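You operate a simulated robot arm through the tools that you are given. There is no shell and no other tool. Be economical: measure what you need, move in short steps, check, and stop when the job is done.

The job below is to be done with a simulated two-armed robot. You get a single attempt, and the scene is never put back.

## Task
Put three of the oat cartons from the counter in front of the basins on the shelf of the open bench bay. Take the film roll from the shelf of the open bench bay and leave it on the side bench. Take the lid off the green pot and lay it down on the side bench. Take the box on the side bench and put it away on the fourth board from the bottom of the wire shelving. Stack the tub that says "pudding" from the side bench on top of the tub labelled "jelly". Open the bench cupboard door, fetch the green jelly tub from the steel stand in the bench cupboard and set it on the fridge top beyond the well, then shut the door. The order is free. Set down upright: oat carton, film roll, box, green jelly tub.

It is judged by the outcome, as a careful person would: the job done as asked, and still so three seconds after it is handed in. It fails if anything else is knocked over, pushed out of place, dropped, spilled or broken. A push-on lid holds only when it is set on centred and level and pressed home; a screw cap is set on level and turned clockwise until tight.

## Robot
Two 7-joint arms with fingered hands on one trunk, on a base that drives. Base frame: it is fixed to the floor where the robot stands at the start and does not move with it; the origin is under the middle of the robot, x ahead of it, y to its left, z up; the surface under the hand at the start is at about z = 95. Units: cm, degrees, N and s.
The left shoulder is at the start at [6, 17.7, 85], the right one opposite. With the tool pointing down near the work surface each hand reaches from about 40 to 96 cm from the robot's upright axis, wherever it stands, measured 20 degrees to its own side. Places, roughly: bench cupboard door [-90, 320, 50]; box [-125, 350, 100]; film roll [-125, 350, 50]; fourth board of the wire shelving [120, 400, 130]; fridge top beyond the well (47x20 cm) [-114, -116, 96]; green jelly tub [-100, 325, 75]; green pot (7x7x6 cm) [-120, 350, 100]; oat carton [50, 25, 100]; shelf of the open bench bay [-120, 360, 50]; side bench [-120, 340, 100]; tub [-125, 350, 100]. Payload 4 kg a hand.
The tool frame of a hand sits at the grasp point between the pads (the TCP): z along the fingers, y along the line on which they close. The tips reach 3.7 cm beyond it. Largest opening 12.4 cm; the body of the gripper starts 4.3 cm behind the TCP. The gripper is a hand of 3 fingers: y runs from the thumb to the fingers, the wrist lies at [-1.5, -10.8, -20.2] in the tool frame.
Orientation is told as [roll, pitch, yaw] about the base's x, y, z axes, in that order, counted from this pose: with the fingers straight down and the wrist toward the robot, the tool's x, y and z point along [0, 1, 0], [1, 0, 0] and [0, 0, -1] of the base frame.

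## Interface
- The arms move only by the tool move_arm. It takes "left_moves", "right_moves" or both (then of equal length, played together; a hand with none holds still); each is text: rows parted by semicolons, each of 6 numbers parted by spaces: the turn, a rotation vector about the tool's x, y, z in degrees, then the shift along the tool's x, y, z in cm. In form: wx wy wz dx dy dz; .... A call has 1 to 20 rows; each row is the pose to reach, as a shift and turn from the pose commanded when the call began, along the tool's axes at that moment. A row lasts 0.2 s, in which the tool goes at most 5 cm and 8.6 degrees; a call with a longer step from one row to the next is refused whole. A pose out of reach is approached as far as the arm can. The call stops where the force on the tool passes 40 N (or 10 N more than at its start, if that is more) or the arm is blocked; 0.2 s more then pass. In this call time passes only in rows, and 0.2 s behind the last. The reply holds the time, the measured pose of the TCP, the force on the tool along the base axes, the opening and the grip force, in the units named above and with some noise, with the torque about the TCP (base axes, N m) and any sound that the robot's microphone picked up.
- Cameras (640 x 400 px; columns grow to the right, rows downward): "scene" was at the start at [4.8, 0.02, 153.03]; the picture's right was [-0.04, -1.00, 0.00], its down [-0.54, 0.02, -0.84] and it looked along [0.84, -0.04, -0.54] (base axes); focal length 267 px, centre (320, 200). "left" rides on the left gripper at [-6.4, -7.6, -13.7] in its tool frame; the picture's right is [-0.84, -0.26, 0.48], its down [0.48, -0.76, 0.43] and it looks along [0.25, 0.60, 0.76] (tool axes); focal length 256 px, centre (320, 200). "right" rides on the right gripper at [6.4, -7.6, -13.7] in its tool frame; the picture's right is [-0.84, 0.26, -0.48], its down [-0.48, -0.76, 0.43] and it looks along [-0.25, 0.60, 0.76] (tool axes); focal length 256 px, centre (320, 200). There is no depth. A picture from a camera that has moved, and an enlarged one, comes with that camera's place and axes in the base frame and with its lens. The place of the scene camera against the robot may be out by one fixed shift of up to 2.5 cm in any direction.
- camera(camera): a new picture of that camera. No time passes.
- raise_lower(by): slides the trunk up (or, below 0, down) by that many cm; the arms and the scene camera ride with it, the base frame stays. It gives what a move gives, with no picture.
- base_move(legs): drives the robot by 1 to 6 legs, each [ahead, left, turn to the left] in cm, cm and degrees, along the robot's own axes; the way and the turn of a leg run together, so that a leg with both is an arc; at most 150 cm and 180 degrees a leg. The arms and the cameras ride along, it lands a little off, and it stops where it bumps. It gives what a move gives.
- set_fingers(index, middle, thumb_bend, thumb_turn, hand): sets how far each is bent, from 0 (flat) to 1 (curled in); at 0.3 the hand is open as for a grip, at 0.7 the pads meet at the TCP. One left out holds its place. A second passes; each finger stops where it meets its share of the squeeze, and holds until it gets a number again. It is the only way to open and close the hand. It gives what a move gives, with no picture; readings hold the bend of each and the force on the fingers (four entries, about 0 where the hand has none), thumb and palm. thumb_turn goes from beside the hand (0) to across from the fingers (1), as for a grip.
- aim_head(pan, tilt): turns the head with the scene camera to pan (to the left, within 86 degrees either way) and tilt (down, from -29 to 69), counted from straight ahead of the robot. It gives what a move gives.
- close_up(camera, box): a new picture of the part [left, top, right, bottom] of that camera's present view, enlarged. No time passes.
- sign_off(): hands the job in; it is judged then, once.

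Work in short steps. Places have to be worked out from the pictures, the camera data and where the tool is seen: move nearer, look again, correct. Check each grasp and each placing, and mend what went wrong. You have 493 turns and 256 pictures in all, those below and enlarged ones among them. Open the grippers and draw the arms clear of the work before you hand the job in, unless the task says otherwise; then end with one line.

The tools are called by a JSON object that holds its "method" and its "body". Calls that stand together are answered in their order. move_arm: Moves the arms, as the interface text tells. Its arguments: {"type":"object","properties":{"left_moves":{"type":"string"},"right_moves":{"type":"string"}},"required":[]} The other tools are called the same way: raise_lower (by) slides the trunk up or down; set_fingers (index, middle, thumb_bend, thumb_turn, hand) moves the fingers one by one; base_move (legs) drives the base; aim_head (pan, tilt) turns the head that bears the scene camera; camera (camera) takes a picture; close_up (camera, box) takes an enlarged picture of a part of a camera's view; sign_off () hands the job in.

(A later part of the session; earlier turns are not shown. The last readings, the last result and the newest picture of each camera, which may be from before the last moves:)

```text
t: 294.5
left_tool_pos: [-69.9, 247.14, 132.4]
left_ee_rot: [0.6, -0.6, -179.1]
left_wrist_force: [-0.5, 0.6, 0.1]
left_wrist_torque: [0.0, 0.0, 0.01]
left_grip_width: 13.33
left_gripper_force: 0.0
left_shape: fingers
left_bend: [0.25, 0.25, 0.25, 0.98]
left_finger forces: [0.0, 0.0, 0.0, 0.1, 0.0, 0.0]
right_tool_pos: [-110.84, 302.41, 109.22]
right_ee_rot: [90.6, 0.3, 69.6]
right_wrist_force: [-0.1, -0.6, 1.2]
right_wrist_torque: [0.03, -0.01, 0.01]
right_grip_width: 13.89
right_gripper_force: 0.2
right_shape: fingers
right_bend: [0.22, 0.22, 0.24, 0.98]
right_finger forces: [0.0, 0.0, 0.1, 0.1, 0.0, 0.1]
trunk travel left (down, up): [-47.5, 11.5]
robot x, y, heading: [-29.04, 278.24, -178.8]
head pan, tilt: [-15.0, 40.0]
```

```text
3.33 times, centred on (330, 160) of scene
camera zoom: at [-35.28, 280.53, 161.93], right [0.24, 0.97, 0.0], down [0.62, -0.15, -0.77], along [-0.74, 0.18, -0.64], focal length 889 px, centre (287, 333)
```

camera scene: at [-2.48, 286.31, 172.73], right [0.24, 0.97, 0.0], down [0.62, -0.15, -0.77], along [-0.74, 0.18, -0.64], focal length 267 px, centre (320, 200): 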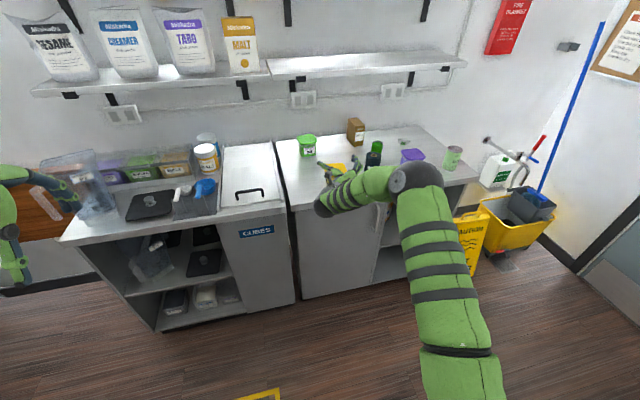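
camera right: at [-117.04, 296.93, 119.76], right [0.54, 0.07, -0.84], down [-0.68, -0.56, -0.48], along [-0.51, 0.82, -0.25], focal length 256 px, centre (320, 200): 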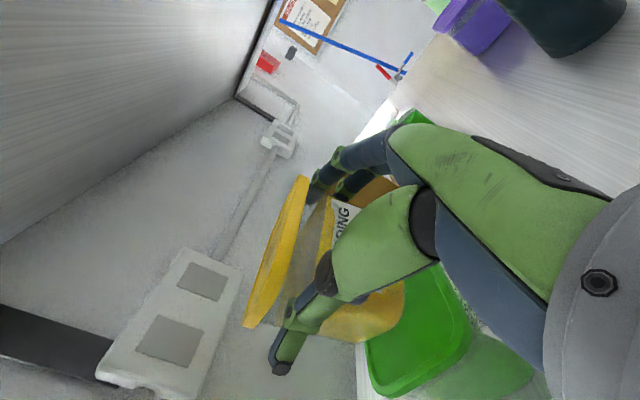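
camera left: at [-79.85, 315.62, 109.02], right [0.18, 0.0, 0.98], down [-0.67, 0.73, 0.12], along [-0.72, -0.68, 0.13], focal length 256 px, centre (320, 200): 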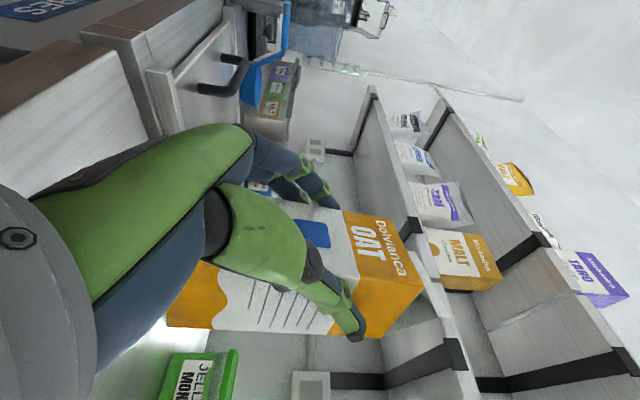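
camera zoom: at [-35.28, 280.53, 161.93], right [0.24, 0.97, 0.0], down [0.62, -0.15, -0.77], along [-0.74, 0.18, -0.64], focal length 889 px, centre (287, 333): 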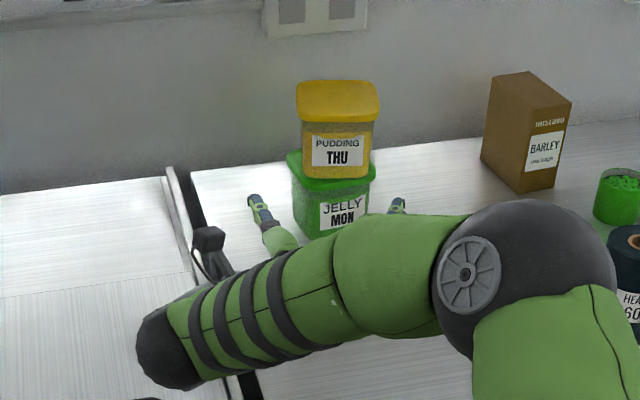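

Pudding stands on jelly. Next the BARLEY box (≈(-135, 338.7), 5 wide, 12 tall). I back off, straighten the right hand and pitch it 35° down to reach over the roll.

{"method": "base_move", "body": {"legs": [[-22, 0, 0]]}}

{"method": "move_arm", "body": {"right_moves": "7 0 0 2 0 0;14 0 0 4 0 0;20 0 0 6 0 0"}}

{"method": "move_arm", "body": {"right_moves": "0 -7 0 0 0 0;0 -14 0 1 0 0;0 -21 0 2 0 0;0 -28 0 3 0 0;0 -35 0 4 0 0"}}

{"method": "base_move", "body": {"legs": [[0, -34, 0]]}}

{"method": "camera", "body": {"camera": "right"}}

```text
t: 296.2
left_tool_pos: [-47.62, 247.47, 132.49]
left_ee_rot: [0.6, -0.6, -179.1]
left_wrist_force: [1.4, -0.7, -1.0]
left_wrist_torque: [-0.03, 0.0, 0.0]
left_grip_width: 13.35
left_gripper_force: 0.1
left_shape: fingers
left_bend: [0.25, 0.25, 0.25, 0.98]
left_finger forces: [0.1, 0.0, 0.0, 0.1, 0.0, 0.1]
right_tool_pos: [-88.81, 302.85, 109.22]
right_ee_rot: [90.6, 0.3, 69.6]
right_wrist_force: [-0.1, -0.9, 0.3]
right_wrist_torque: [0.04, 0.0, 0.05]
right_grip_width: 13.87
right_gripper_force: 0.1
right_shape: fingers
right_bend: [0.22, 0.22, 0.24, 0.98]
right_finger forces: [0.0, 0.0, 0.0, 0.0, 0.1, 0.0]
trunk travel left (down, up): [-47.5, 11.5]
robot x, y, heading: [-6.82, 278.27, -178.9]
head pan, tilt: [-15.0, 40.0]
```

```text
t: 297.0
left_tool_pos: [-47.61, 247.54, 132.39]
left_ee_rot: [0.7, -0.6, -179.2]
left_wrist_force: [0.7, -0.1, -0.3]
left_wrist_torque: [0.02, 0.01, 0.0]
left_grip_width: 13.34
left_gripper_force: 0.1
left_shape: fingers
left_bend: [0.25, 0.25, 0.25, 0.98]
left_finger forces: [0.1, 0.0, 0.0, 0.0, 0.0, 0.1]
right_tool_pos: [-88.83, 302.61, 115.17]
right_ee_rot: [90.6, 0.1, 89.6]
right_wrist_force: [0.3, 0.4, 0.6]
right_wrist_torque: [0.0, 0.02, -0.01]
right_grip_width: 13.88
right_gripper_force: 0.0
right_shape: fingers
right_bend: [0.22, 0.22, 0.24, 0.98]
right_finger forces: [0.1, 0.1, 0.0, 0.1, 0.1, 0.1]
trunk travel left (down, up): [-47.5, 11.5]
robot x, y, heading: [-6.81, 278.62, -178.8]
head pan, tilt: [-15.0, 40.0]
```

```text
t: 298.2
left_tool_pos: [-47.87, 247.53, 132.39]
left_ee_rot: [0.7, -0.5, -179.1]
left_wrist_force: [-0.5, -0.2, -0.2]
left_wrist_torque: [0.02, 0.03, -0.04]
left_grip_width: 13.34
left_gripper_force: 0.1
left_shape: fingers
left_bend: [0.25, 0.25, 0.25, 0.98]
left_finger forces: [0.1, 0.0, 0.0, 0.0, 0.0, 0.0]
right_tool_pos: [-88.65, 302.84, 119.01]
right_ee_rot: [55.4, 0.2, 89.7]
right_wrist_force: [0.7, -0.3, 0.9]
right_wrist_torque: [0.0, -0.03, 0.01]
right_grip_width: 13.87
right_gripper_force: 0.0
right_shape: fingers
right_bend: [0.22, 0.22, 0.24, 0.98]
right_finger forces: [0.1, 0.1, 0.1, 0.0, 0.0, 0.0]
trunk travel left (down, up): [-47.5, 11.5]
robot x, y, heading: [-7.14, 278.62, -178.9]
head pan, tilt: [-15.0, 40.0]
```

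```text
t: 300.4
left_tool_pos: [-48.67, 281.6, 132.44]
left_ee_rot: [0.7, -0.6, -179.9]
left_wrist_force: [-0.3, 0.3, 0.6]
left_wrist_torque: [-0.04, 0.01, 0.01]
left_grip_width: 13.37
left_gripper_force: 0.1
left_shape: fingers
left_bend: [0.25, 0.25, 0.25, 0.98]
left_finger forces: [0.0, 0.0, 0.1, 0.0, 0.1, 0.0]
right_tool_pos: [-88.55, 337.72, 119.04]
right_ee_rot: [55.5, 0.0, 88.7]
right_wrist_force: [-0.2, 0.1, -0.8]
right_wrist_torque: [-0.03, 0.01, 0.04]
right_grip_width: 13.9
right_gripper_force: 0.0
right_shape: fingers
right_bend: [0.22, 0.22, 0.24, 0.98]
right_finger forces: [0.0, 0.0, 0.1, 0.0, 0.0, 0.0]
trunk travel left (down, up): [-47.5, 11.5]
robot x, y, heading: [-7.25, 312.14, -179.9]
head pan, tilt: [-15.0, 40.0]
```

```text
101 pictures are left
camera right: at [-81.2, 329.82, 132.09], right [0.88, 0.24, -0.42], down [-0.1, -0.76, -0.64], along [-0.47, 0.61, -0.64], focal length 256 px, centre (320, 200)
```

right: 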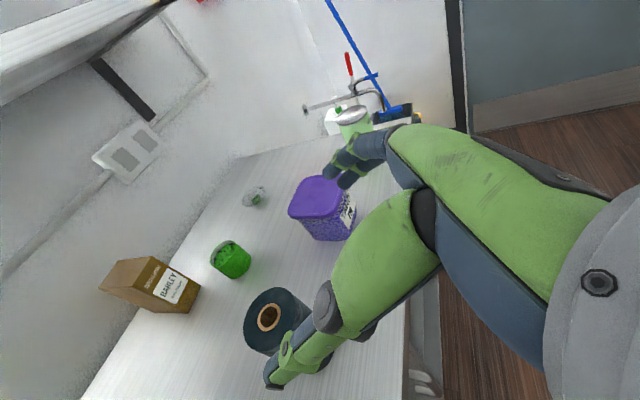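

Drive ahead 32 cm; the hand passes over the roll at z≈119.

{"method": "base_move", "body": {"legs": [[31, 0, 0]]}}

{"method": "camera", "body": {"camera": "right"}}

```text
t: 302.5
left_tool_pos: [-79.2, 281.61, 132.35]
left_ee_rot: [0.7, -0.6, -180.0]
left_wrist_force: [0.7, 0.4, 0.7]
left_wrist_torque: [-0.01, -0.03, 0.0]
left_grip_width: 13.33
left_gripper_force: 0.0
left_shape: fingers
left_bend: [0.25, 0.25, 0.25, 0.98]
left_finger forces: [0.0, 0.0, 0.0, 0.0, 0.0, 0.1]
right_tool_pos: [-119.24, 337.4, 119.09]
right_ee_rot: [55.4, 0.1, 88.7]
right_wrist_force: [-0.5, -0.1, 0.2]
right_wrist_torque: [-0.02, 0.0, 0.04]
right_grip_width: 13.87
right_gripper_force: 0.1
right_shape: fingers
right_bend: [0.22, 0.22, 0.24, 0.98]
right_finger forces: [0.0, 0.1, 0.1, 0.0, 0.1, 0.0]
trunk travel left (down, up): [-47.5, 11.5]
robot x, y, heading: [-37.2, 312.01, -179.8]
head pan, tilt: [-15.0, 40.0]
```

```text
100 pictures are left
camera right: at [-111.77, 329.67, 132.04], right [0.88, 0.24, -0.42], down [-0.1, -0.76, -0.64], along [-0.47, 0.61, -0.64], focal length 256 px, centre (320, 200)
```

right: 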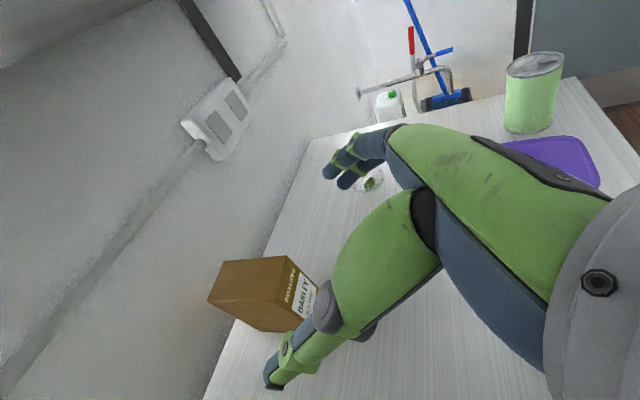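

Box laterally at y≈338.7, front face x≈-131. I advance along the pitched approach to grip its upper part.

{"method": "move_arm", "body": {"right_moves": "0 0 0 0 1.3 2;0 0 0 -1 1.3 6;0 0 0 -2 1.3 10;0 0 0 -2.6 1.3 14;0 0 0 -2.6 1.3 18"}}

{"method": "camera", "body": {"camera": "right"}}

```text
t: 303.7
left_tool_pos: [-79.32, 281.74, 132.4]
left_ee_rot: [0.6, -0.5, -179.9]
left_wrist_force: [-0.6, 0.5, 0.7]
left_wrist_torque: [-0.02, -0.01, 0.01]
left_grip_width: 13.35
left_gripper_force: 0.1
left_shape: fingers
left_bend: [0.25, 0.25, 0.25, 0.98]
left_finger forces: [0.0, 0.1, 0.1, 0.1, 0.0, 0.0]
right_tool_pos: [-132.29, 339.21, 106.42]
right_ee_rot: [55.4, 0.1, 88.7]
right_wrist_force: [0.0, 0.0, 0.9]
right_wrist_torque: [0.01, -0.04, 0.0]
right_grip_width: 13.87
right_gripper_force: 0.0
right_shape: fingers
right_bend: [0.22, 0.22, 0.24, 0.98]
right_finger forces: [0.1, 0.0, 0.1, 0.1, 0.1, 0.1]
trunk travel left (down, up): [-47.5, 11.5]
robot x, y, heading: [-37.62, 311.58, -179.9]
head pan, tilt: [-15.0, 40.0]
```

```text
99 pictures are left
camera right: at [-124.86, 331.32, 119.37], right [0.88, 0.24, -0.42], down [-0.1, -0.76, -0.64], along [-0.47, 0.61, -0.64], focal length 256 px, centre (320, 200)
```

right: 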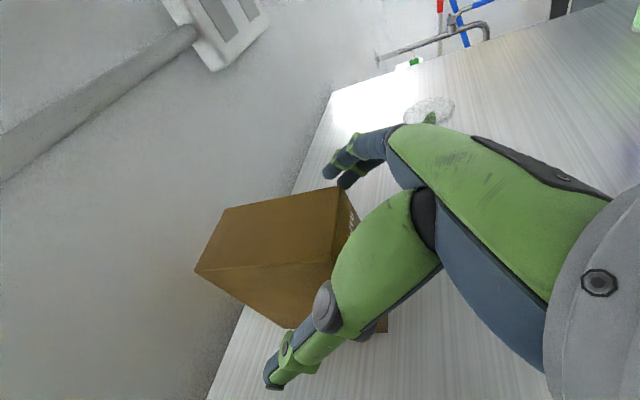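

Box lies between the fingers, slightly nearer the fingers. Shift 1.2 cm toward them and close.

{"method": "move_arm", "body": {"right_moves": "0 0 0 0 1.2 0.6"}}

{"method": "set_fingers", "body": {"hand": "right", "index": 0.72, "middle": 0.72, "thumb_bend": 0.72}}

{"method": "move_arm", "body": {"right_moves": "0 0 0 1.2 0 -0.9;0 0 0 2.5 0 -1.7"}}

{"method": "camera", "body": {"camera": "right"}}

```text
t: 304.1
left_tool_pos: [-79.17, 281.49, 132.44]
left_ee_rot: [0.6, -0.5, -179.9]
left_wrist_force: [0.1, -0.5, 0.8]
left_wrist_torque: [0.0, -0.01, 0.03]
left_grip_width: 13.36
left_gripper_force: 0.0
left_shape: fingers
left_bend: [0.25, 0.25, 0.25, 0.98]
left_finger forces: [0.0, 0.0, 0.1, 0.1, 0.1, 0.0]
right_tool_pos: [-132.79, 340.26, 106.01]
right_ee_rot: [55.4, 0.0, 88.8]
right_wrist_force: [-0.5, -0.5, 0.7]
right_wrist_torque: [0.0, 0.0, -0.03]
right_grip_width: 13.88
right_gripper_force: 0.1
right_shape: fingers
right_bend: [0.22, 0.22, 0.24, 0.98]
right_finger forces: [0.1, 0.0, 0.0, 0.0, 0.0, 0.0]
trunk travel left (down, up): [-47.5, 11.5]
robot x, y, heading: [-37.28, 311.72, -180.0]
head pan, tilt: [-15.0, 40.0]
```

```text
t: 305.1
left_tool_pos: [-79.16, 281.65, 132.34]
left_ee_rot: [0.7, -0.6, -180.0]
left_wrist_force: [-0.3, 0.4, -0.1]
left_wrist_torque: [0.0, 0.0, 0.0]
left_grip_width: 13.35
left_gripper_force: 0.1
left_shape: fingers
left_bend: [0.25, 0.25, 0.25, 0.98]
left_finger forces: [0.0, 0.0, 0.0, 0.0, 0.1, 0.1]
right_tool_pos: [-132.74, 340.21, 106.09]
right_ee_rot: [55.5, 0.1, 88.7]
right_wrist_force: [1.2, -0.1, 0.1]
right_wrist_torque: [0.04, -0.07, -0.03]
right_grip_width: 6.66
right_gripper_force: 24.6
right_shape: fingers
right_bend: [0.5, 0.5, 0.55, 0.97]
right_finger forces: [14.9, 9.7, 0.0, 0.1, 24.3, 0.0]
trunk travel left (down, up): [-47.5, 11.5]
robot x, y, heading: [-37.85, 311.83, -179.7]
head pan, tilt: [-15.0, 40.0]
```

```text
t: 305.7
left_tool_pos: [-79.24, 281.53, 132.32]
left_ee_rot: [0.6, -0.7, -179.9]
left_wrist_force: [0.4, 0.8, 0.7]
left_wrist_torque: [-0.01, 0.02, -0.01]
left_grip_width: 13.35
left_gripper_force: 0.0
left_shape: fingers
left_bend: [0.25, 0.25, 0.25, 0.98]
left_finger forces: [0.0, 0.0, 0.1, 0.1, 0.0, 0.0]
right_tool_pos: [-132.76, 340.39, 109.1]
right_ee_rot: [55.5, 0.1, 88.7]
right_wrist_force: [0.0, -0.2, -2.7]
right_wrist_torque: [-0.01, -0.09, 0.0]
right_grip_width: 6.66
right_gripper_force: 24.6
right_shape: fingers
right_bend: [0.5, 0.5, 0.55, 0.97]
right_finger forces: [15.0, 9.4, 0.0, 0.0, 24.2, 0.1]
trunk travel left (down, up): [-47.5, 11.5]
robot x, y, heading: [-37.64, 311.84, -180.0]
head pan, tilt: [-15.0, 40.0]
```

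```text
98 pictures are left
camera right: at [-125.35, 332.51, 122.16], right [0.88, 0.24, -0.42], down [-0.1, -0.76, -0.64], along [-0.47, 0.61, -0.64], focal length 256 px, centre (320, 200)
```

right: 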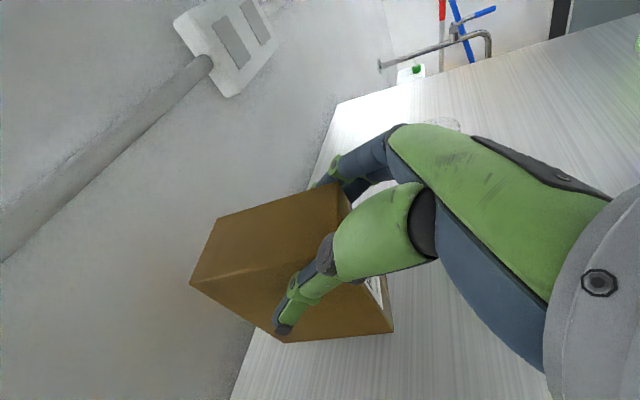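

Box lifted. I raise and draw it back in an L-shaped path: up 5, back 12, up 8, to clear the wall shelf and then the roll.

{"method": "move_arm", "body": {"right_moves": "0 0 0 2 0 -1.5;0 0 0 4.1 0 -2.9;0 0 0 1.8 0 -6.2;0 0 0 -0.5 0 -9.5;0 0 0 -2.7 0 -12.7;0 0 0 0.6 0 -15;0 0 0 3.9 0 -17.2"}}

{"method": "raise_lower", "body": {"by": 6}}

{"method": "base_move", "body": {"legs": [[-40, 0, 0]]}}

{"method": "camera", "body": {"camera": "scene"}}

```text
t: 307.3
left_tool_pos: [-79.06, 281.64, 132.27]
left_ee_rot: [0.6, -0.6, -180.0]
left_wrist_force: [-0.8, 0.2, 1.4]
left_wrist_torque: [-0.03, 0.03, 0.01]
left_grip_width: 13.35
left_gripper_force: 0.2
left_shape: fingers
left_bend: [0.25, 0.25, 0.25, 0.98]
left_finger forces: [0.0, 0.0, 0.0, 0.0, 0.0, 0.1]
right_tool_pos: [-120.99, 340.1, 122.23]
right_ee_rot: [55.4, 0.2, 88.6]
right_wrist_force: [0.6, -0.3, -1.6]
right_wrist_torque: [-0.02, -0.1, 0.01]
right_grip_width: 6.69
right_gripper_force: 24.0
right_shape: fingers
right_bend: [0.5, 0.5, 0.55, 0.97]
right_finger forces: [14.7, 9.4, 0.0, 0.0, 24.1, 0.0]
trunk travel left (down, up): [-47.5, 11.5]
robot x, y, heading: [-37.25, 311.81, -179.9]
head pan, tilt: [-15.0, 40.0]
```

```text
t: 308.3
left_tool_pos: [-79.22, 281.53, 138.41]
left_ee_rot: [0.6, -0.5, -180.0]
left_wrist_force: [0.1, -0.8, -0.1]
left_wrist_torque: [0.0, -0.01, -0.03]
left_grip_width: 13.33
left_gripper_force: 0.1
left_shape: fingers
left_bend: [0.25, 0.25, 0.25, 0.98]
left_finger forces: [0.1, 0.0, 0.0, 0.0, 0.0, 0.0]
right_tool_pos: [-121.12, 340.17, 128.12]
right_ee_rot: [55.4, 0.1, 88.8]
right_wrist_force: [-0.5, -0.8, -0.9]
right_wrist_torque: [-0.04, -0.08, -0.02]
right_grip_width: 6.65
right_gripper_force: 24.1
right_shape: fingers
right_bend: [0.5, 0.5, 0.55, 0.97]
right_finger forces: [14.7, 9.4, 0.0, 0.0, 24.1, 0.1]
trunk travel left (down, up): [-53.5, 5.5]
robot x, y, heading: [-37.8, 311.75, -179.7]
head pan, tilt: [-15.0, 40.0]
```

```text
t: 310.7
left_tool_pos: [-40.61, 281.8, 138.42]
left_ee_rot: [0.6, -0.6, 179.9]
left_wrist_force: [0.5, -0.1, 0.3]
left_wrist_torque: [0.0, 0.0, 0.02]
left_grip_width: 13.37
left_gripper_force: 0.1
left_shape: fingers
left_bend: [0.25, 0.25, 0.25, 0.98]
left_finger forces: [0.1, 0.0, 0.0, 0.1, 0.1, 0.1]
right_tool_pos: [-82.31, 340.23, 128.3]
right_ee_rot: [55.5, 0.1, 88.6]
right_wrist_force: [0.1, 1.1, -2.1]
right_wrist_torque: [0.03, -0.09, -0.01]
right_grip_width: 6.63
right_gripper_force: 23.5
right_shape: fingers
right_bend: [0.5, 0.5, 0.55, 0.97]
right_finger forces: [14.7, 9.4, 0.0, 0.1, 24.1, 0.1]
trunk travel left (down, up): [-53.5, 5.5]
robot x, y, heading: [1.16, 311.89, -179.7]
head pan, tilt: [-15.0, 40.0]
```

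```text
97 pictures are left
camera scene: at [-5.4, 314.57, 167.93], right [0.26, 0.97, 0.0], down [0.62, -0.17, -0.77], along [-0.74, 0.2, -0.64], focal length 267 px, centre (320, 200)
```

scene: 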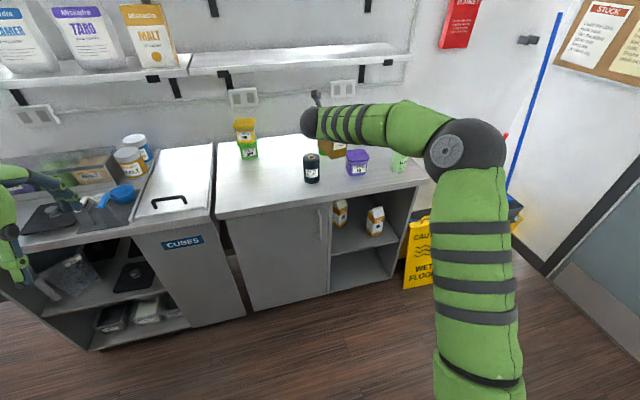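

Box is clear. I move right along the aisle and turn right toward the wire shelving to look at it.

{"method": "base_move", "body": {"legs": [[5, -60, 0], [0, 0, -130]]}}

{"method": "aim_head", "body": {"pan": -15, "tilt": 25}}

{"method": "camera", "body": {"camera": "scene"}}

```text
t: 319.8
left_tool_pos: [5.76, 424.64, 138.4]
left_ee_rot: [0.7, -0.6, 43.4]
left_wrist_force: [1.2, -0.3, -0.1]
left_wrist_torque: [0.0, -0.04, -0.01]
left_grip_width: 13.35
left_gripper_force: 0.1
left_shape: fingers
left_bend: [0.25, 0.25, 0.25, 0.98]
left_finger forces: [0.1, 0.1, 0.1, 0.1, 0.1, 0.1]
right_tool_pos: [76.47, 410.99, 128.17]
right_ee_rot: [55.4, 0.1, -47.9]
right_wrist_force: [-0.1, -0.3, -2.2]
right_wrist_torque: [-0.03, 0.07, 0.01]
right_grip_width: 6.58
right_gripper_force: 23.0
right_shape: fingers
right_bend: [0.5, 0.5, 0.55, 0.97]
right_finger forces: [13.4, 9.1, 0.1, 0.0, 22.5, 0.0]
trunk travel left (down, up): [-53.5, 5.5]
robot x, y, heading: [-3.72, 374.37, 43.6]
head pan, tilt: [-15.0, 40.0]
```

```text
t: 320.6
left_tool_pos: [5.68, 424.64, 138.41]
left_ee_rot: [0.7, -0.6, 43.4]
left_wrist_force: [-0.3, 0.0, 0.2]
left_wrist_torque: [-0.01, 0.01, 0.02]
left_grip_width: 13.36
left_gripper_force: 0.0
left_shape: fingers
left_bend: [0.25, 0.25, 0.25, 0.98]
left_finger forces: [0.0, 0.0, 0.0, 0.0, 0.0, 0.0]
right_tool_pos: [76.35, 410.97, 128.21]
right_ee_rot: [55.4, 0.1, -47.9]
right_wrist_force: [0.1, -1.0, -2.4]
right_wrist_torque: [-0.05, 0.06, 0.02]
right_grip_width: 6.55
right_gripper_force: 22.5
right_shape: fingers
right_bend: [0.5, 0.5, 0.55, 0.97]
right_finger forces: [13.5, 9.1, 0.1, 0.1, 22.6, 0.0]
trunk travel left (down, up): [-53.5, 5.5]
robot x, y, heading: [-3.6, 374.26, 43.7]
head pan, tilt: [-15.0, 25.0]
```

```text
96 pictures are left
camera scene: at [1.24, 376.97, 170.25], right [0.48, -0.88, 0.0], down [-0.37, -0.2, -0.91], along [0.8, 0.43, -0.42], focal length 267 px, centre (320, 200)
```

scene: 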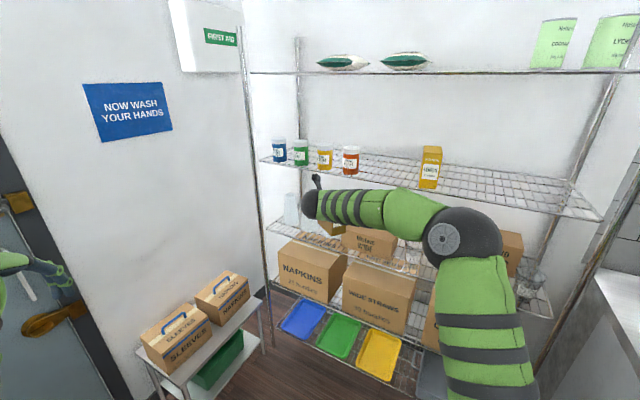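

The fourth board (jars, LEMON box) is at z≈130, front edge x≈101, spacing ≈40 cm; free stretch y≈340–380. I raise the box, square up to face +x, and slide to y≈365.

{"method": "raise_lower", "body": {"by": 5.3}}

{"method": "move_arm", "body": {"right_moves": "0 0 0 2.5 0 -1.7;0 0 0 5 0 -3.4;0 0 0 7.4 0 -5;0 0 0 9.5 0 -6.6"}}

{"method": "base_move", "body": {"legs": [[0, 0, -43.6], [0, 17, 0]]}}

{"method": "aim_head", "body": {"pan": -15, "tilt": 25}}

{"method": "camera", "body": {"camera": "scene"}}

```text
t: 321.5
left_tool_pos: [5.77, 424.69, 143.75]
left_ee_rot: [0.7, -0.6, 43.4]
left_wrist_force: [-0.2, 0.6, -0.3]
left_wrist_torque: [-0.06, -0.04, 0.0]
left_grip_width: 13.34
left_gripper_force: 0.1
left_shape: fingers
left_bend: [0.25, 0.25, 0.25, 0.98]
left_finger forces: [0.0, 0.0, 0.0, 0.0, 0.0, 0.0]
right_tool_pos: [76.4, 410.95, 133.44]
right_ee_rot: [55.4, 0.0, -47.9]
right_wrist_force: [1.0, -0.1, -0.7]
right_wrist_torque: [-0.01, 0.04, -0.01]
right_grip_width: 6.59
right_gripper_force: 23.2
right_shape: fingers
right_bend: [0.5, 0.5, 0.55, 0.97]
right_finger forces: [13.5, 9.1, 0.0, 0.1, 22.6, 0.1]
trunk travel left (down, up): [-58.8, 0.2]
robot x, y, heading: [-3.8, 374.34, 43.5]
head pan, tilt: [-15.0, 25.0]
```

```text
t: 322.5
left_tool_pos: [5.66, 424.64, 143.58]
left_ee_rot: [0.6, -0.7, 43.4]
left_wrist_force: [-0.6, -0.5, 1.5]
left_wrist_torque: [-0.03, 0.02, 0.02]
left_grip_width: 13.35
left_gripper_force: 0.0
left_shape: fingers
left_bend: [0.25, 0.25, 0.25, 0.98]
left_finger forces: [0.0, 0.0, 0.0, 0.0, 0.1, 0.0]
right_tool_pos: [75.97, 410.8, 145.23]
right_ee_rot: [55.6, 0.1, -47.9]
right_wrist_force: [0.0, -0.1, -2.8]
right_wrist_torque: [-0.11, 0.06, 0.0]
right_grip_width: 6.61
right_gripper_force: 22.1
right_shape: fingers
right_bend: [0.5, 0.5, 0.55, 0.97]
right_finger forces: [13.5, 9.1, 0.0, 0.0, 22.5, 0.0]
trunk travel left (down, up): [-58.8, 0.2]
robot x, y, heading: [-3.6, 374.16, 43.8]
head pan, tilt: [-15.0, 25.0]
```

```text
t: 326.0
left_tool_pos: [38.61, 420.92, 143.63]
left_ee_rot: [0.6, -0.5, -0.9]
left_wrist_force: [0.4, -0.5, 0.4]
left_wrist_torque: [-0.02, 0.01, -0.03]
left_grip_width: 13.34
left_gripper_force: 0.1
left_shape: fingers
left_bend: [0.25, 0.25, 0.25, 0.98]
left_finger forces: [0.0, 0.1, 0.1, 0.0, 0.0, 0.0]
right_tool_pos: [79.33, 361.96, 145.15]
right_ee_rot: [55.4, 0.2, -92.3]
right_wrist_force: [0.1, 0.0, -2.2]
right_wrist_torque: [0.0, 0.06, -0.01]
right_grip_width: 6.58
right_gripper_force: 22.6
right_shape: fingers
right_bend: [0.5, 0.5, 0.55, 0.97]
right_finger forces: [13.4, 9.2, 0.1, 0.1, 22.5, 0.1]
trunk travel left (down, up): [-58.8, 0.2]
robot x, y, heading: [-3.2, 391.22, -0.9]
head pan, tilt: [-15.0, 25.0]
```

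```text
t: 326.6
left_tool_pos: [38.64, 420.8, 143.67]
left_ee_rot: [0.6, -0.6, -0.9]
left_wrist_force: [1.1, -0.2, -0.5]
left_wrist_torque: [-0.02, -0.01, -0.01]
left_grip_width: 13.35
left_gripper_force: 0.0
left_shape: fingers
left_bend: [0.25, 0.25, 0.25, 0.98]
left_finger forces: [0.0, 0.0, 0.0, 0.1, 0.0, 0.1]
right_tool_pos: [79.23, 361.87, 145.14]
right_ee_rot: [55.6, 0.0, -92.2]
right_wrist_force: [-0.7, -0.4, -2.7]
right_wrist_torque: [0.02, 0.09, -0.01]
right_grip_width: 6.58
right_gripper_force: 22.9
right_shape: fingers
right_bend: [0.5, 0.5, 0.55, 0.97]
right_finger forces: [13.4, 9.1, 0.0, 0.0, 22.4, 0.0]
trunk travel left (down, up): [-58.8, 0.2]
robot x, y, heading: [-3.26, 391.46, -1.0]
head pan, tilt: [-15.0, 25.0]
```

```text
95 pictures are left
camera scene: at [1.44, 389.23, 175.56], right [-0.27, -0.96, 0.0], down [-0.41, 0.12, -0.91], along [0.87, -0.25, -0.42], focal length 267 px, centre (320, 200)
```

scene: 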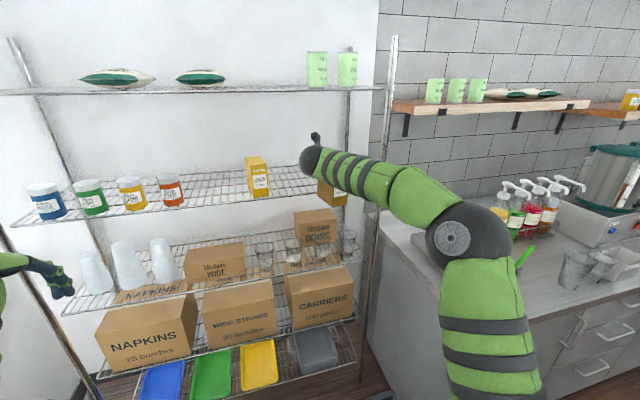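

The jars' board is the 4th. Box at y≈362 has clear space. Drive ahead 30 cm to bring it over the board.

{"method": "base_move", "body": {"legs": [[30, 0, 0]]}}

{"method": "camera", "body": {"camera": "scene"}}

```text
t: 328.7
left_tool_pos: [68.95, 420.76, 143.59]
left_ee_rot: [0.7, -0.6, -0.6]
left_wrist_force: [0.8, -0.2, -0.6]
left_wrist_torque: [-0.01, 0.0, 0.02]
left_grip_width: 13.37
left_gripper_force: 0.0
left_shape: fingers
left_bend: [0.25, 0.25, 0.25, 0.98]
left_finger forces: [0.0, 0.0, 0.0, 0.0, 0.0, 0.1]
right_tool_pos: [109.95, 361.95, 145.08]
right_ee_rot: [55.4, 0.1, -91.9]
right_wrist_force: [0.3, -0.1, -2.7]
right_wrist_torque: [0.0, 0.09, 0.02]
right_grip_width: 6.55
right_gripper_force: 22.5
right_shape: fingers
right_bend: [0.5, 0.5, 0.55, 0.97]
right_finger forces: [13.3, 9.1, 0.1, 0.1, 22.4, 0.0]
trunk travel left (down, up): [-58.8, 0.2]
robot x, y, heading: [27.05, 390.85, -0.6]
head pan, tilt: [-15.0, 25.0]
```

```text
94 pictures are left
camera scene: at [32.02, 388.95, 175.55], right [-0.27, -0.96, 0.0], down [-0.41, 0.11, -0.91], along [0.87, -0.24, -0.42], focal length 267 px, centre (320, 200)
```

scene: 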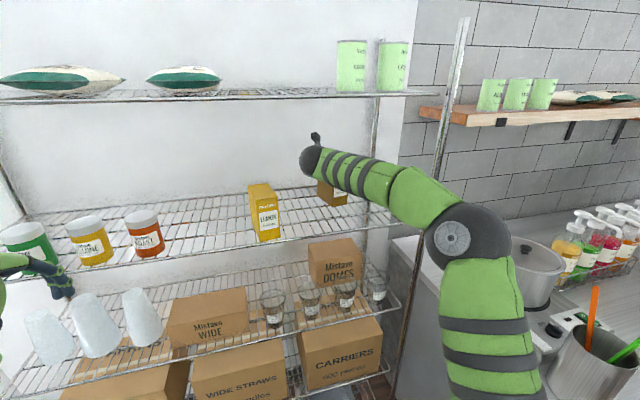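

LEMON box base gives board z≈130.2, front x≈97; my box is well over the board. Lower to contact (expected TCP z≈140).

{"method": "raise_lower", "body": {"by": -4.3}}

{"method": "raise_lower", "body": {"by": -0.6}}

{"method": "raise_lower", "body": {"by": -0.5}}

```text
t: 329.5
left_tool_pos: [68.53, 420.95, 139.46]
left_ee_rot: [0.7, -0.7, -0.6]
left_wrist_force: [0.7, -1.1, 0.4]
left_wrist_torque: [-0.02, 0.01, -0.03]
left_grip_width: 13.34
left_gripper_force: 0.0
left_shape: fingers
left_bend: [0.25, 0.25, 0.25, 0.98]
left_finger forces: [0.0, 0.1, 0.0, 0.0, 0.0, 0.0]
right_tool_pos: [109.48, 362.25, 141.68]
right_ee_rot: [56.1, 0.1, -91.7]
right_wrist_force: [-1.8, 3.7, 34.7]
right_wrist_torque: [-0.79, -0.76, -0.01]
right_grip_width: 6.66
right_gripper_force: 24.5
right_shape: fingers
right_bend: [0.49, 0.5, 0.55, 0.94]
right_finger forces: [11.8, 11.3, 0.0, 0.1, 26.0, 0.0]
trunk travel left (down, up): [-54.5, 4.5]
robot x, y, heading: [27.2, 390.93, -0.6]
head pan, tilt: [-15.0, 25.0]
```

```text
t: 330.1
left_tool_pos: [68.54, 421.02, 138.94]
left_ee_rot: [0.6, -0.7, -0.5]
left_wrist_force: [0.3, -1.2, 0.3]
left_wrist_torque: [-0.01, 0.01, 0.0]
left_grip_width: 13.33
left_gripper_force: 0.2
left_shape: fingers
left_bend: [0.25, 0.25, 0.25, 0.98]
left_finger forces: [0.0, 0.0, 0.0, 0.0, 0.0, 0.0]
right_tool_pos: [109.52, 362.1, 140.73]
right_ee_rot: [55.9, 0.1, -91.9]
right_wrist_force: [-0.8, 5.3, 33.2]
right_wrist_torque: [-0.74, -0.74, -0.03]
right_grip_width: 6.66
right_gripper_force: 25.0
right_shape: fingers
right_bend: [0.49, 0.5, 0.55, 0.94]
right_finger forces: [11.0, 10.6, 0.0, 0.0, 27.5, 0.1]
trunk travel left (down, up): [-53.9, 5.1]
robot x, y, heading: [26.7, 390.79, -0.4]
head pan, tilt: [-15.0, 25.0]
```

```text
t: 330.6
left_tool_pos: [68.55, 421.01, 138.44]
left_ee_rot: [0.6, -0.8, -0.7]
left_wrist_force: [-0.2, 0.3, 0.4]
left_wrist_torque: [0.0, 0.01, -0.01]
left_grip_width: 13.33
left_gripper_force: 0.1
left_shape: fingers
left_bend: [0.25, 0.25, 0.25, 0.98]
left_finger forces: [0.0, 0.0, 0.1, 0.1, 0.0, 0.0]
right_tool_pos: [109.41, 362.07, 140.28]
right_ee_rot: [55.7, 0.1, -91.9]
right_wrist_force: [-2.0, 6.3, 32.6]
right_wrist_torque: [-0.72, -0.69, 0.0]
right_grip_width: 6.69
right_gripper_force: 25.6
right_shape: fingers
right_bend: [0.49, 0.5, 0.55, 0.93]
right_finger forces: [11.0, 10.4, 0.0, 0.1, 28.4, 0.0]
trunk travel left (down, up): [-53.4, 5.6]
robot x, y, heading: [26.91, 390.91, -0.2]
head pan, tilt: [-15.0, 25.0]
```

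Contact came earlier than expected (35 N). I raise 1.5 cm and look closely.

{"method": "raise_lower", "body": {"by": 1.2}}

{"method": "close_up", "body": {"camera": "scene", "box": [250, 130, 410, 250]}}

{"method": "camera", "body": {"camera": "right"}}

```text
t: 331.2
left_tool_pos: [68.72, 420.81, 139.42]
left_ee_rot: [0.6, -0.6, -0.6]
left_wrist_force: [-0.1, 0.5, 0.3]
left_wrist_torque: [0.01, 0.02, -0.01]
left_grip_width: 13.36
left_gripper_force: 0.0
left_shape: fingers
left_bend: [0.25, 0.25, 0.25, 0.98]
left_finger forces: [0.1, 0.0, 0.0, 0.0, 0.0, 0.0]
right_tool_pos: [109.81, 361.9, 140.56]
right_ee_rot: [55.1, 0.1, -92.1]
right_wrist_force: [-1.0, 0.6, 2.0]
right_wrist_torque: [-0.08, -0.25, -0.01]
right_grip_width: 6.66
right_gripper_force: 23.7
right_shape: fingers
right_bend: [0.49, 0.5, 0.55, 0.96]
right_finger forces: [12.7, 10.5, 0.0, 0.0, 24.2, 0.1]
trunk travel left (down, up): [-54.6, 4.4]
robot x, y, heading: [26.95, 390.94, -0.5]
head pan, tilt: [-15.0, 25.0]
```

```text
3.33 times, centred on (330, 190) of scene
camera zoom: at [31.79, 389.0, 171.33], right [-0.27, -0.96, 0.0], down [-0.41, 0.11, -0.91], along [0.87, -0.24, -0.42], focal length 889 px, centre (287, 233)
```

zoom: 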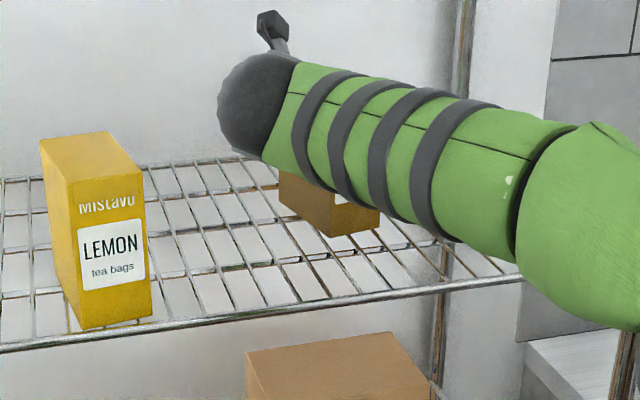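

```text
92 pictures are left
camera right: at [102.46, 369.66, 153.66], right [-0.88, -0.23, -0.41], down [0.11, 0.76, -0.64], along [0.46, -0.61, -0.65], focal length 256 px, centre (320, 200)
```

right: 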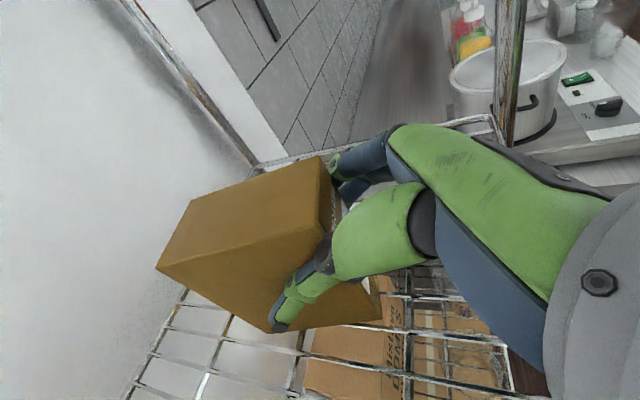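

The box rests on the wires with little load. Release in stages.

{"method": "set_fingers", "body": {"hand": "right", "index": 0.46, "middle": 0.47, "thumb_bend": 0.51}}

{"method": "set_fingers", "body": {"hand": "right", "index": 0.38, "middle": 0.38, "thumb_bend": 0.4}}

{"method": "camera", "body": {"camera": "right"}}

```text
t: 332.2
left_tool_pos: [68.78, 420.89, 139.51]
left_ee_rot: [0.5, -0.6, -0.6]
left_wrist_force: [-0.2, -0.2, 0.4]
left_wrist_torque: [0.02, 0.0, 0.04]
left_grip_width: 13.35
left_gripper_force: 0.0
left_shape: fingers
left_bend: [0.25, 0.25, 0.25, 0.98]
left_finger forces: [0.0, 0.1, 0.0, 0.1, 0.1, 0.0]
right_tool_pos: [109.89, 361.9, 140.95]
right_ee_rot: [55.4, 0.1, -92.0]
right_wrist_force: [-0.5, 0.3, -2.0]
right_wrist_torque: [-0.03, 0.03, -0.04]
right_grip_width: 6.78
right_gripper_force: 0.6
right_shape: fingers
right_bend: [0.46, 0.46, 0.51, 0.98]
right_finger forces: [0.0, 1.0, 0.1, 0.0, 1.0, 0.1]
trunk travel left (down, up): [-54.6, 4.4]
robot x, y, heading: [27.22, 391.04, -0.2]
head pan, tilt: [-15.0, 25.0]
```

```text
t: 333.2
left_tool_pos: [68.72, 420.77, 139.58]
left_ee_rot: [0.5, -0.6, -0.6]
left_wrist_force: [0.1, -0.1, -0.5]
left_wrist_torque: [0.05, 0.02, 0.01]
left_grip_width: 13.34
left_gripper_force: 0.1
left_shape: fingers
left_bend: [0.25, 0.25, 0.25, 0.98]
left_finger forces: [0.0, 0.1, 0.0, 0.0, 0.1, 0.0]
right_tool_pos: [109.79, 361.99, 140.89]
right_ee_rot: [55.4, 0.1, -91.9]
right_wrist_force: [-0.1, 0.5, -1.0]
right_wrist_torque: [0.01, -0.02, 0.01]
right_grip_width: 9.62
right_gripper_force: 0.0
right_shape: fingers
right_bend: [0.38, 0.38, 0.4, 0.98]
right_finger forces: [0.0, 0.1, 0.1, 0.0, 0.0, 0.1]
trunk travel left (down, up): [-54.6, 4.4]
robot x, y, heading: [27.0, 391.06, -0.1]
head pan, tilt: [-15.0, 25.0]
```

```text
91 pictures are left
camera right: at [102.41, 369.71, 153.98], right [-0.88, -0.23, -0.42], down [0.11, 0.76, -0.64], along [0.46, -0.61, -0.64], focal length 256 px, centre (320, 200)
```

right: 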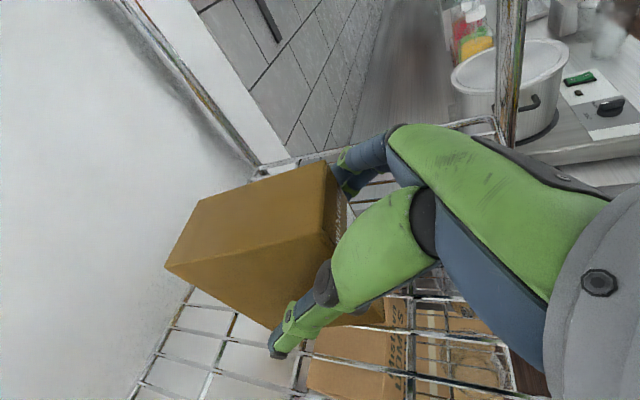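

Box stands free on the board. Open fully and withdraw along the hand axis, then back off.

{"method": "set_fingers", "body": {"hand": "right", "index": 0.25, "middle": 0.25, "thumb_bend": 0.25}}

{"method": "move_arm", "body": {"right_moves": "0 0 0 0 0 -2;0 0 0 0 0 -5;0 0 0 -1.5 0 -9;0 0 0 -4 0 -13"}}

{"method": "base_move", "body": {"legs": [[-28, 0, 0]]}}

{"method": "camera", "body": {"camera": "scene"}}

```text
t: 334.2
left_tool_pos: [68.86, 420.84, 139.49]
left_ee_rot: [0.6, -0.5, -0.6]
left_wrist_force: [-0.9, 0.2, -0.5]
left_wrist_torque: [-0.01, 0.0, -0.03]
left_grip_width: 13.33
left_gripper_force: 0.0
left_shape: fingers
left_bend: [0.25, 0.25, 0.25, 0.98]
left_finger forces: [0.0, 0.1, 0.0, 0.0, 0.0, 0.0]
right_tool_pos: [109.84, 362.06, 140.98]
right_ee_rot: [55.6, 0.0, -92.0]
right_wrist_force: [-0.1, 0.8, -0.1]
right_wrist_torque: [0.0, 0.0, 0.03]
right_grip_width: 13.34
right_gripper_force: 0.1
right_shape: fingers
right_bend: [0.25, 0.25, 0.25, 0.98]
right_finger forces: [0.1, 0.0, 0.0, 0.1, 0.1, 0.0]
trunk travel left (down, up): [-54.6, 4.4]
robot x, y, heading: [26.77, 390.58, -0.2]
head pan, tilt: [-15.0, 25.0]
```

```text
t: 335.2
left_tool_pos: [68.78, 420.8, 139.48]
left_ee_rot: [0.5, -0.6, -0.7]
left_wrist_force: [0.2, -0.3, 0.3]
left_wrist_torque: [0.01, 0.0, 0.0]
left_grip_width: 13.34
left_gripper_force: 0.1
left_shape: fingers
left_bend: [0.25, 0.25, 0.25, 0.98]
left_finger forces: [0.0, 0.0, 0.1, 0.0, 0.0, 0.0]
right_tool_pos: [96.9, 362.43, 145.01]
right_ee_rot: [55.4, 0.0, -92.0]
right_wrist_force: [-0.9, 0.8, -0.4]
right_wrist_torque: [0.01, -0.01, 0.06]
right_grip_width: 13.35
right_gripper_force: 0.0
right_shape: fingers
right_bend: [0.25, 0.25, 0.25, 0.98]
right_finger forces: [0.0, 0.0, 0.1, 0.0, 0.1, 0.0]
trunk travel left (down, up): [-54.6, 4.4]
robot x, y, heading: [27.02, 390.87, -0.5]
head pan, tilt: [-15.0, 25.0]
```

```text
t: 337.2
left_tool_pos: [40.66, 420.95, 139.46]
left_ee_rot: [0.6, -0.5, -0.9]
left_wrist_force: [-0.1, 0.0, 0.2]
left_wrist_torque: [0.02, 0.01, -0.01]
left_grip_width: 13.35
left_gripper_force: 0.1
left_shape: fingers
left_bend: [0.25, 0.25, 0.25, 0.98]
left_finger forces: [0.1, 0.0, 0.0, 0.0, 0.1, 0.0]
right_tool_pos: [68.59, 362.34, 144.93]
right_ee_rot: [55.6, 0.1, -92.2]
right_wrist_force: [0.0, -0.3, -0.2]
right_wrist_torque: [0.02, 0.01, 0.01]
right_grip_width: 13.34
right_gripper_force: 0.1
right_shape: fingers
right_bend: [0.25, 0.25, 0.25, 0.98]
right_finger forces: [0.0, 0.0, 0.0, 0.1, 0.0, 0.0]
trunk travel left (down, up): [-54.6, 4.4]
robot x, y, heading: [-0.99, 391.09, -0.8]
head pan, tilt: [-15.0, 25.0]
```

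```text
90 pictures are left
camera scene: at [3.46, 389.21, 171.37], right [-0.27, -0.96, 0.0], down [-0.41, 0.11, -0.91], along [0.87, -0.25, -0.42], focal length 267 px, centre (320, 200)
```

scene: 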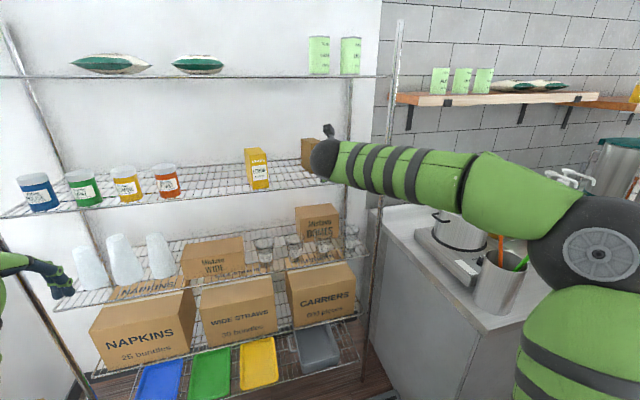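

Box is placed on the fourth board. Next the cupboard. I slide back along the aisle and turn to face the bench.

{"method": "base_move", "body": {"legs": [[-8, -30, 0], [0, 0, 90], [0, 0, 91]]}}

{"method": "aim_head", "body": {"pan": 0, "tilt": 35}}

{"method": "camera", "body": {"camera": "scene"}}

```text
t: 346.9
left_tool_pos: [-50.9, 331.51, 139.53]
left_ee_rot: [0.6, -0.6, -179.7]
left_wrist_force: [-0.1, 0.0, 0.1]
left_wrist_torque: [0.0, -0.01, 0.04]
left_grip_width: 13.35
left_gripper_force: 0.0
left_shape: fingers
left_bend: [0.25, 0.25, 0.25, 0.98]
left_finger forces: [0.1, 0.0, 0.1, 0.1, 0.0, 0.0]
right_tool_pos: [-79.93, 389.51, 145.03]
right_ee_rot: [55.5, 0.1, 88.9]
right_wrist_force: [0.7, 0.8, 0.6]
right_wrist_torque: [0.01, -0.01, 0.03]
right_grip_width: 13.33
right_gripper_force: 0.1
right_shape: fingers
right_bend: [0.25, 0.25, 0.25, 0.98]
right_finger forces: [0.0, 0.0, 0.0, 0.1, 0.0, 0.0]
trunk travel left (down, up): [-54.6, 4.4]
robot x, y, heading: [-9.58, 361.99, -179.8]
head pan, tilt: [-15.0, 25.0]
```

```text
t: 347.7
left_tool_pos: [-50.89, 331.6, 139.61]
left_ee_rot: [0.6, -0.6, -179.8]
left_wrist_force: [-0.3, 0.3, 0.1]
left_wrist_torque: [0.0, 0.01, 0.03]
left_grip_width: 13.32
left_gripper_force: 0.0
left_shape: fingers
left_bend: [0.25, 0.25, 0.25, 0.98]
left_finger forces: [0.0, 0.1, 0.0, 0.0, 0.1, 0.0]
right_tool_pos: [-79.83, 389.55, 145.03]
right_ee_rot: [55.4, 0.1, 88.8]
right_wrist_force: [-0.2, 0.7, 0.1]
right_wrist_torque: [0.0, -0.02, 0.0]
right_grip_width: 13.33
right_gripper_force: 0.0
right_shape: fingers
right_bend: [0.25, 0.25, 0.25, 0.98]
right_finger forces: [0.1, 0.1, 0.1, 0.0, 0.0, 0.1]
trunk travel left (down, up): [-54.6, 4.4]
robot x, y, heading: [-9.77, 362.05, -179.6]
head pan, tilt: [0.0, 35.0]
```

```text
89 pictures are left
camera scene: at [-16.53, 362.26, 169.79], right [-0.01, 1.0, 0.0], down [0.57, 0.0, -0.82], along [-0.82, 0.0, -0.57], focal length 267 px, centre (320, 200)
```

scene: 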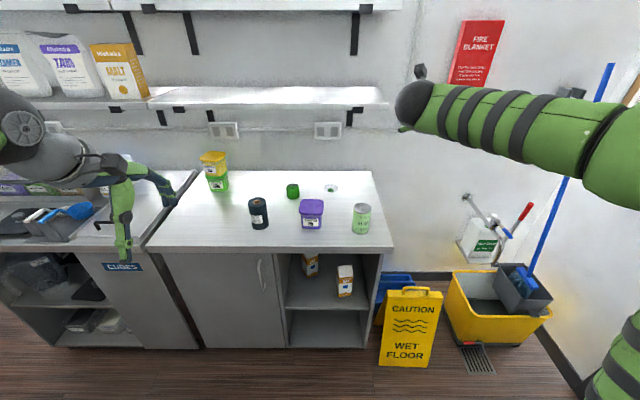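

All items are in order. I turn the left hand horizontal and draw the right arm in.

{"method": "move_arm", "body": {"left_moves": "-4.62 -4.62 -4.62 0 1 0;-9.24 -9.24 -9.24 0 2 0;-13.86 -13.86 -13.86 0 3 0;-18.47 -18.47 -18.47 0 4 0;-23.09 -23.09 -23.09 0 5 0;-27.71 -27.71 -27.71 0 6 0;-32.33 -32.33 -32.33 0 7 0;-36.95 -36.95 -36.95 0 8 0;-41.57 -41.57 -41.57 0 9 0;-46.19 -46.19 -46.19 0 10 0;-50.8 -50.8 -50.8 0 11 0;-55.42 -55.42 -55.42 0 12 0;-60.04 -60.04 -60.04 0 13 0;-64.66 -64.66 -64.66 0 14 0;-69.28 -69.28 -69.28 0 15 0", "right_moves": "0 0 0 -0.8 0.4 -1.2;0 0 0 -1.6 0.8 -2.4;0 0 0 -2.5 1.2 -3.6;0 0 0 -3.3 1.6 -4.8;0 0 0 -4.2 2 -6;0 0 0 -5 2.4 -7.2;0 0 0 -5.8 2.8 -8.4;0 0 0 -6.6 3.2 -9.6;0 0 0 -7.5 3.6 -10.8;0 0 0 -8.3 4 -12;0 0 0 -9.2 4.4 -13.2;0 0 0 -10 4.8 -14.4;0 0 0 -10.8 5.2 -15.6;0 0 0 -11.7 5.6 -16.8;0 0 0 -12.5 6 -18"}}

{"method": "raise_lower", "body": {"by": -40}}

{"method": "raise_lower", "body": {"by": -10}}

{"method": "aim_head", "body": {"pan": 15, "tilt": 25}}

{"method": "camera", "body": {"camera": "scene"}}

```text
t: 350.9
left_tool_pos: [-66.17, 331.33, 139.71]
left_ee_rot: [-90.6, -0.5, -89.7]
left_wrist_force: [0.1, -0.8, -0.3]
left_wrist_torque: [0.0, 0.01, -0.02]
left_grip_width: 13.33
left_gripper_force: 0.1
left_shape: fingers
left_bend: [0.25, 0.25, 0.25, 0.98]
left_finger forces: [0.0, 0.1, 0.0, 0.1, 0.0, 0.0]
right_tool_pos: [-57.81, 395.16, 144.69]
right_ee_rot: [55.4, 0.1, 89.0]
right_wrist_force: [0.0, 0.2, -0.1]
right_wrist_torque: [0.02, -0.02, -0.01]
right_grip_width: 13.34
right_gripper_force: 0.1
right_shape: fingers
right_bend: [0.25, 0.25, 0.25, 0.98]
right_finger forces: [0.1, 0.0, 0.0, 0.0, 0.0, 0.0]
trunk travel left (down, up): [-54.6, 4.4]
robot x, y, heading: [-9.36, 361.78, -179.7]
head pan, tilt: [0.0, 35.0]
```

```text
t: 354.7
left_tool_pos: [-65.95, 331.44, 99.72]
left_ee_rot: [-90.6, -0.6, -89.7]
left_wrist_force: [0.7, 0.5, 0.0]
left_wrist_torque: [0.03, 0.01, -0.03]
left_grip_width: 13.37
left_gripper_force: 0.0
left_shape: fingers
left_bend: [0.25, 0.25, 0.25, 0.98]
left_finger forces: [0.0, 0.1, 0.0, 0.0, 0.0, 0.0]
right_tool_pos: [-57.8, 395.11, 104.78]
right_ee_rot: [55.5, 0.1, 89.0]
right_wrist_force: [0.0, -0.6, 0.2]
right_wrist_torque: [0.0, 0.0, -0.01]
right_grip_width: 13.36
right_gripper_force: 0.2
right_shape: fingers
right_bend: [0.25, 0.25, 0.25, 0.98]
right_finger forces: [0.0, 0.0, 0.0, 0.0, 0.0, 0.1]
trunk travel left (down, up): [-14.6, 44.4]
robot x, y, heading: [-9.73, 361.75, -179.7]
head pan, tilt: [0.0, 35.0]
```

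```text
t: 356.1
left_tool_pos: [-66.03, 331.42, 89.66]
left_ee_rot: [-90.6, -0.6, -89.8]
left_wrist_force: [0.7, 0.2, -0.6]
left_wrist_torque: [0.01, -0.01, 0.01]
left_grip_width: 13.37
left_gripper_force: 0.1
left_shape: fingers
left_bend: [0.25, 0.25, 0.25, 0.98]
left_finger forces: [0.0, 0.0, 0.1, 0.0, 0.0, 0.1]
right_tool_pos: [-57.82, 395.06, 94.79]
right_ee_rot: [55.5, 0.1, 88.9]
right_wrist_force: [0.1, 0.0, -0.4]
right_wrist_torque: [-0.01, 0.02, 0.0]
right_grip_width: 13.35
right_gripper_force: 0.0
right_shape: fingers
right_bend: [0.25, 0.25, 0.25, 0.98]
right_finger forces: [0.0, 0.0, 0.0, 0.0, 0.0, 0.0]
trunk travel left (down, up): [-4.6, 54.4]
robot x, y, heading: [-9.74, 362.11, -179.9]
head pan, tilt: [0.0, 35.0]
```

```text
t: 356.8
left_tool_pos: [-66.07, 331.4, 89.72]
left_ee_rot: [-90.6, -0.7, -89.8]
left_wrist_force: [0.4, -0.6, -0.6]
left_wrist_torque: [0.0, -0.02, 0.01]
left_grip_width: 13.34
left_gripper_force: 0.0
left_shape: fingers
left_bend: [0.25, 0.25, 0.25, 0.98]
left_finger forces: [0.0, 0.0, 0.0, 0.0, 0.0, 0.0]
right_tool_pos: [-57.73, 395.08, 94.83]
right_ee_rot: [55.5, 0.1, 89.0]
right_wrist_force: [-0.6, -0.2, -0.1]
right_wrist_torque: [0.03, 0.01, 0.0]
right_grip_width: 13.32
right_gripper_force: 0.0
right_shape: fingers
right_bend: [0.25, 0.25, 0.25, 0.98]
right_finger forces: [0.0, 0.1, 0.0, 0.1, 0.0, 0.0]
trunk travel left (down, up): [-4.6, 54.4]
robot x, y, heading: [-9.78, 361.9, -179.7]
head pan, tilt: [15.0, 25.0]
```

```text
88 pictures are left
camera scene: at [-16.6, 359.88, 121.36], right [-0.26, 0.96, 0.0], down [0.41, 0.11, -0.91], along [-0.87, -0.24, -0.42], focal length 267 px, centre (320, 200)
```

scene: 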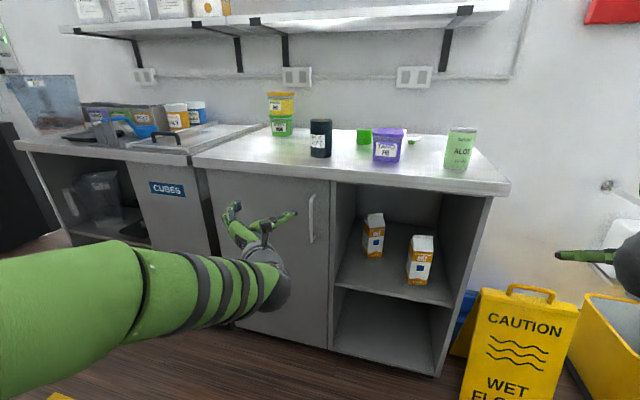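

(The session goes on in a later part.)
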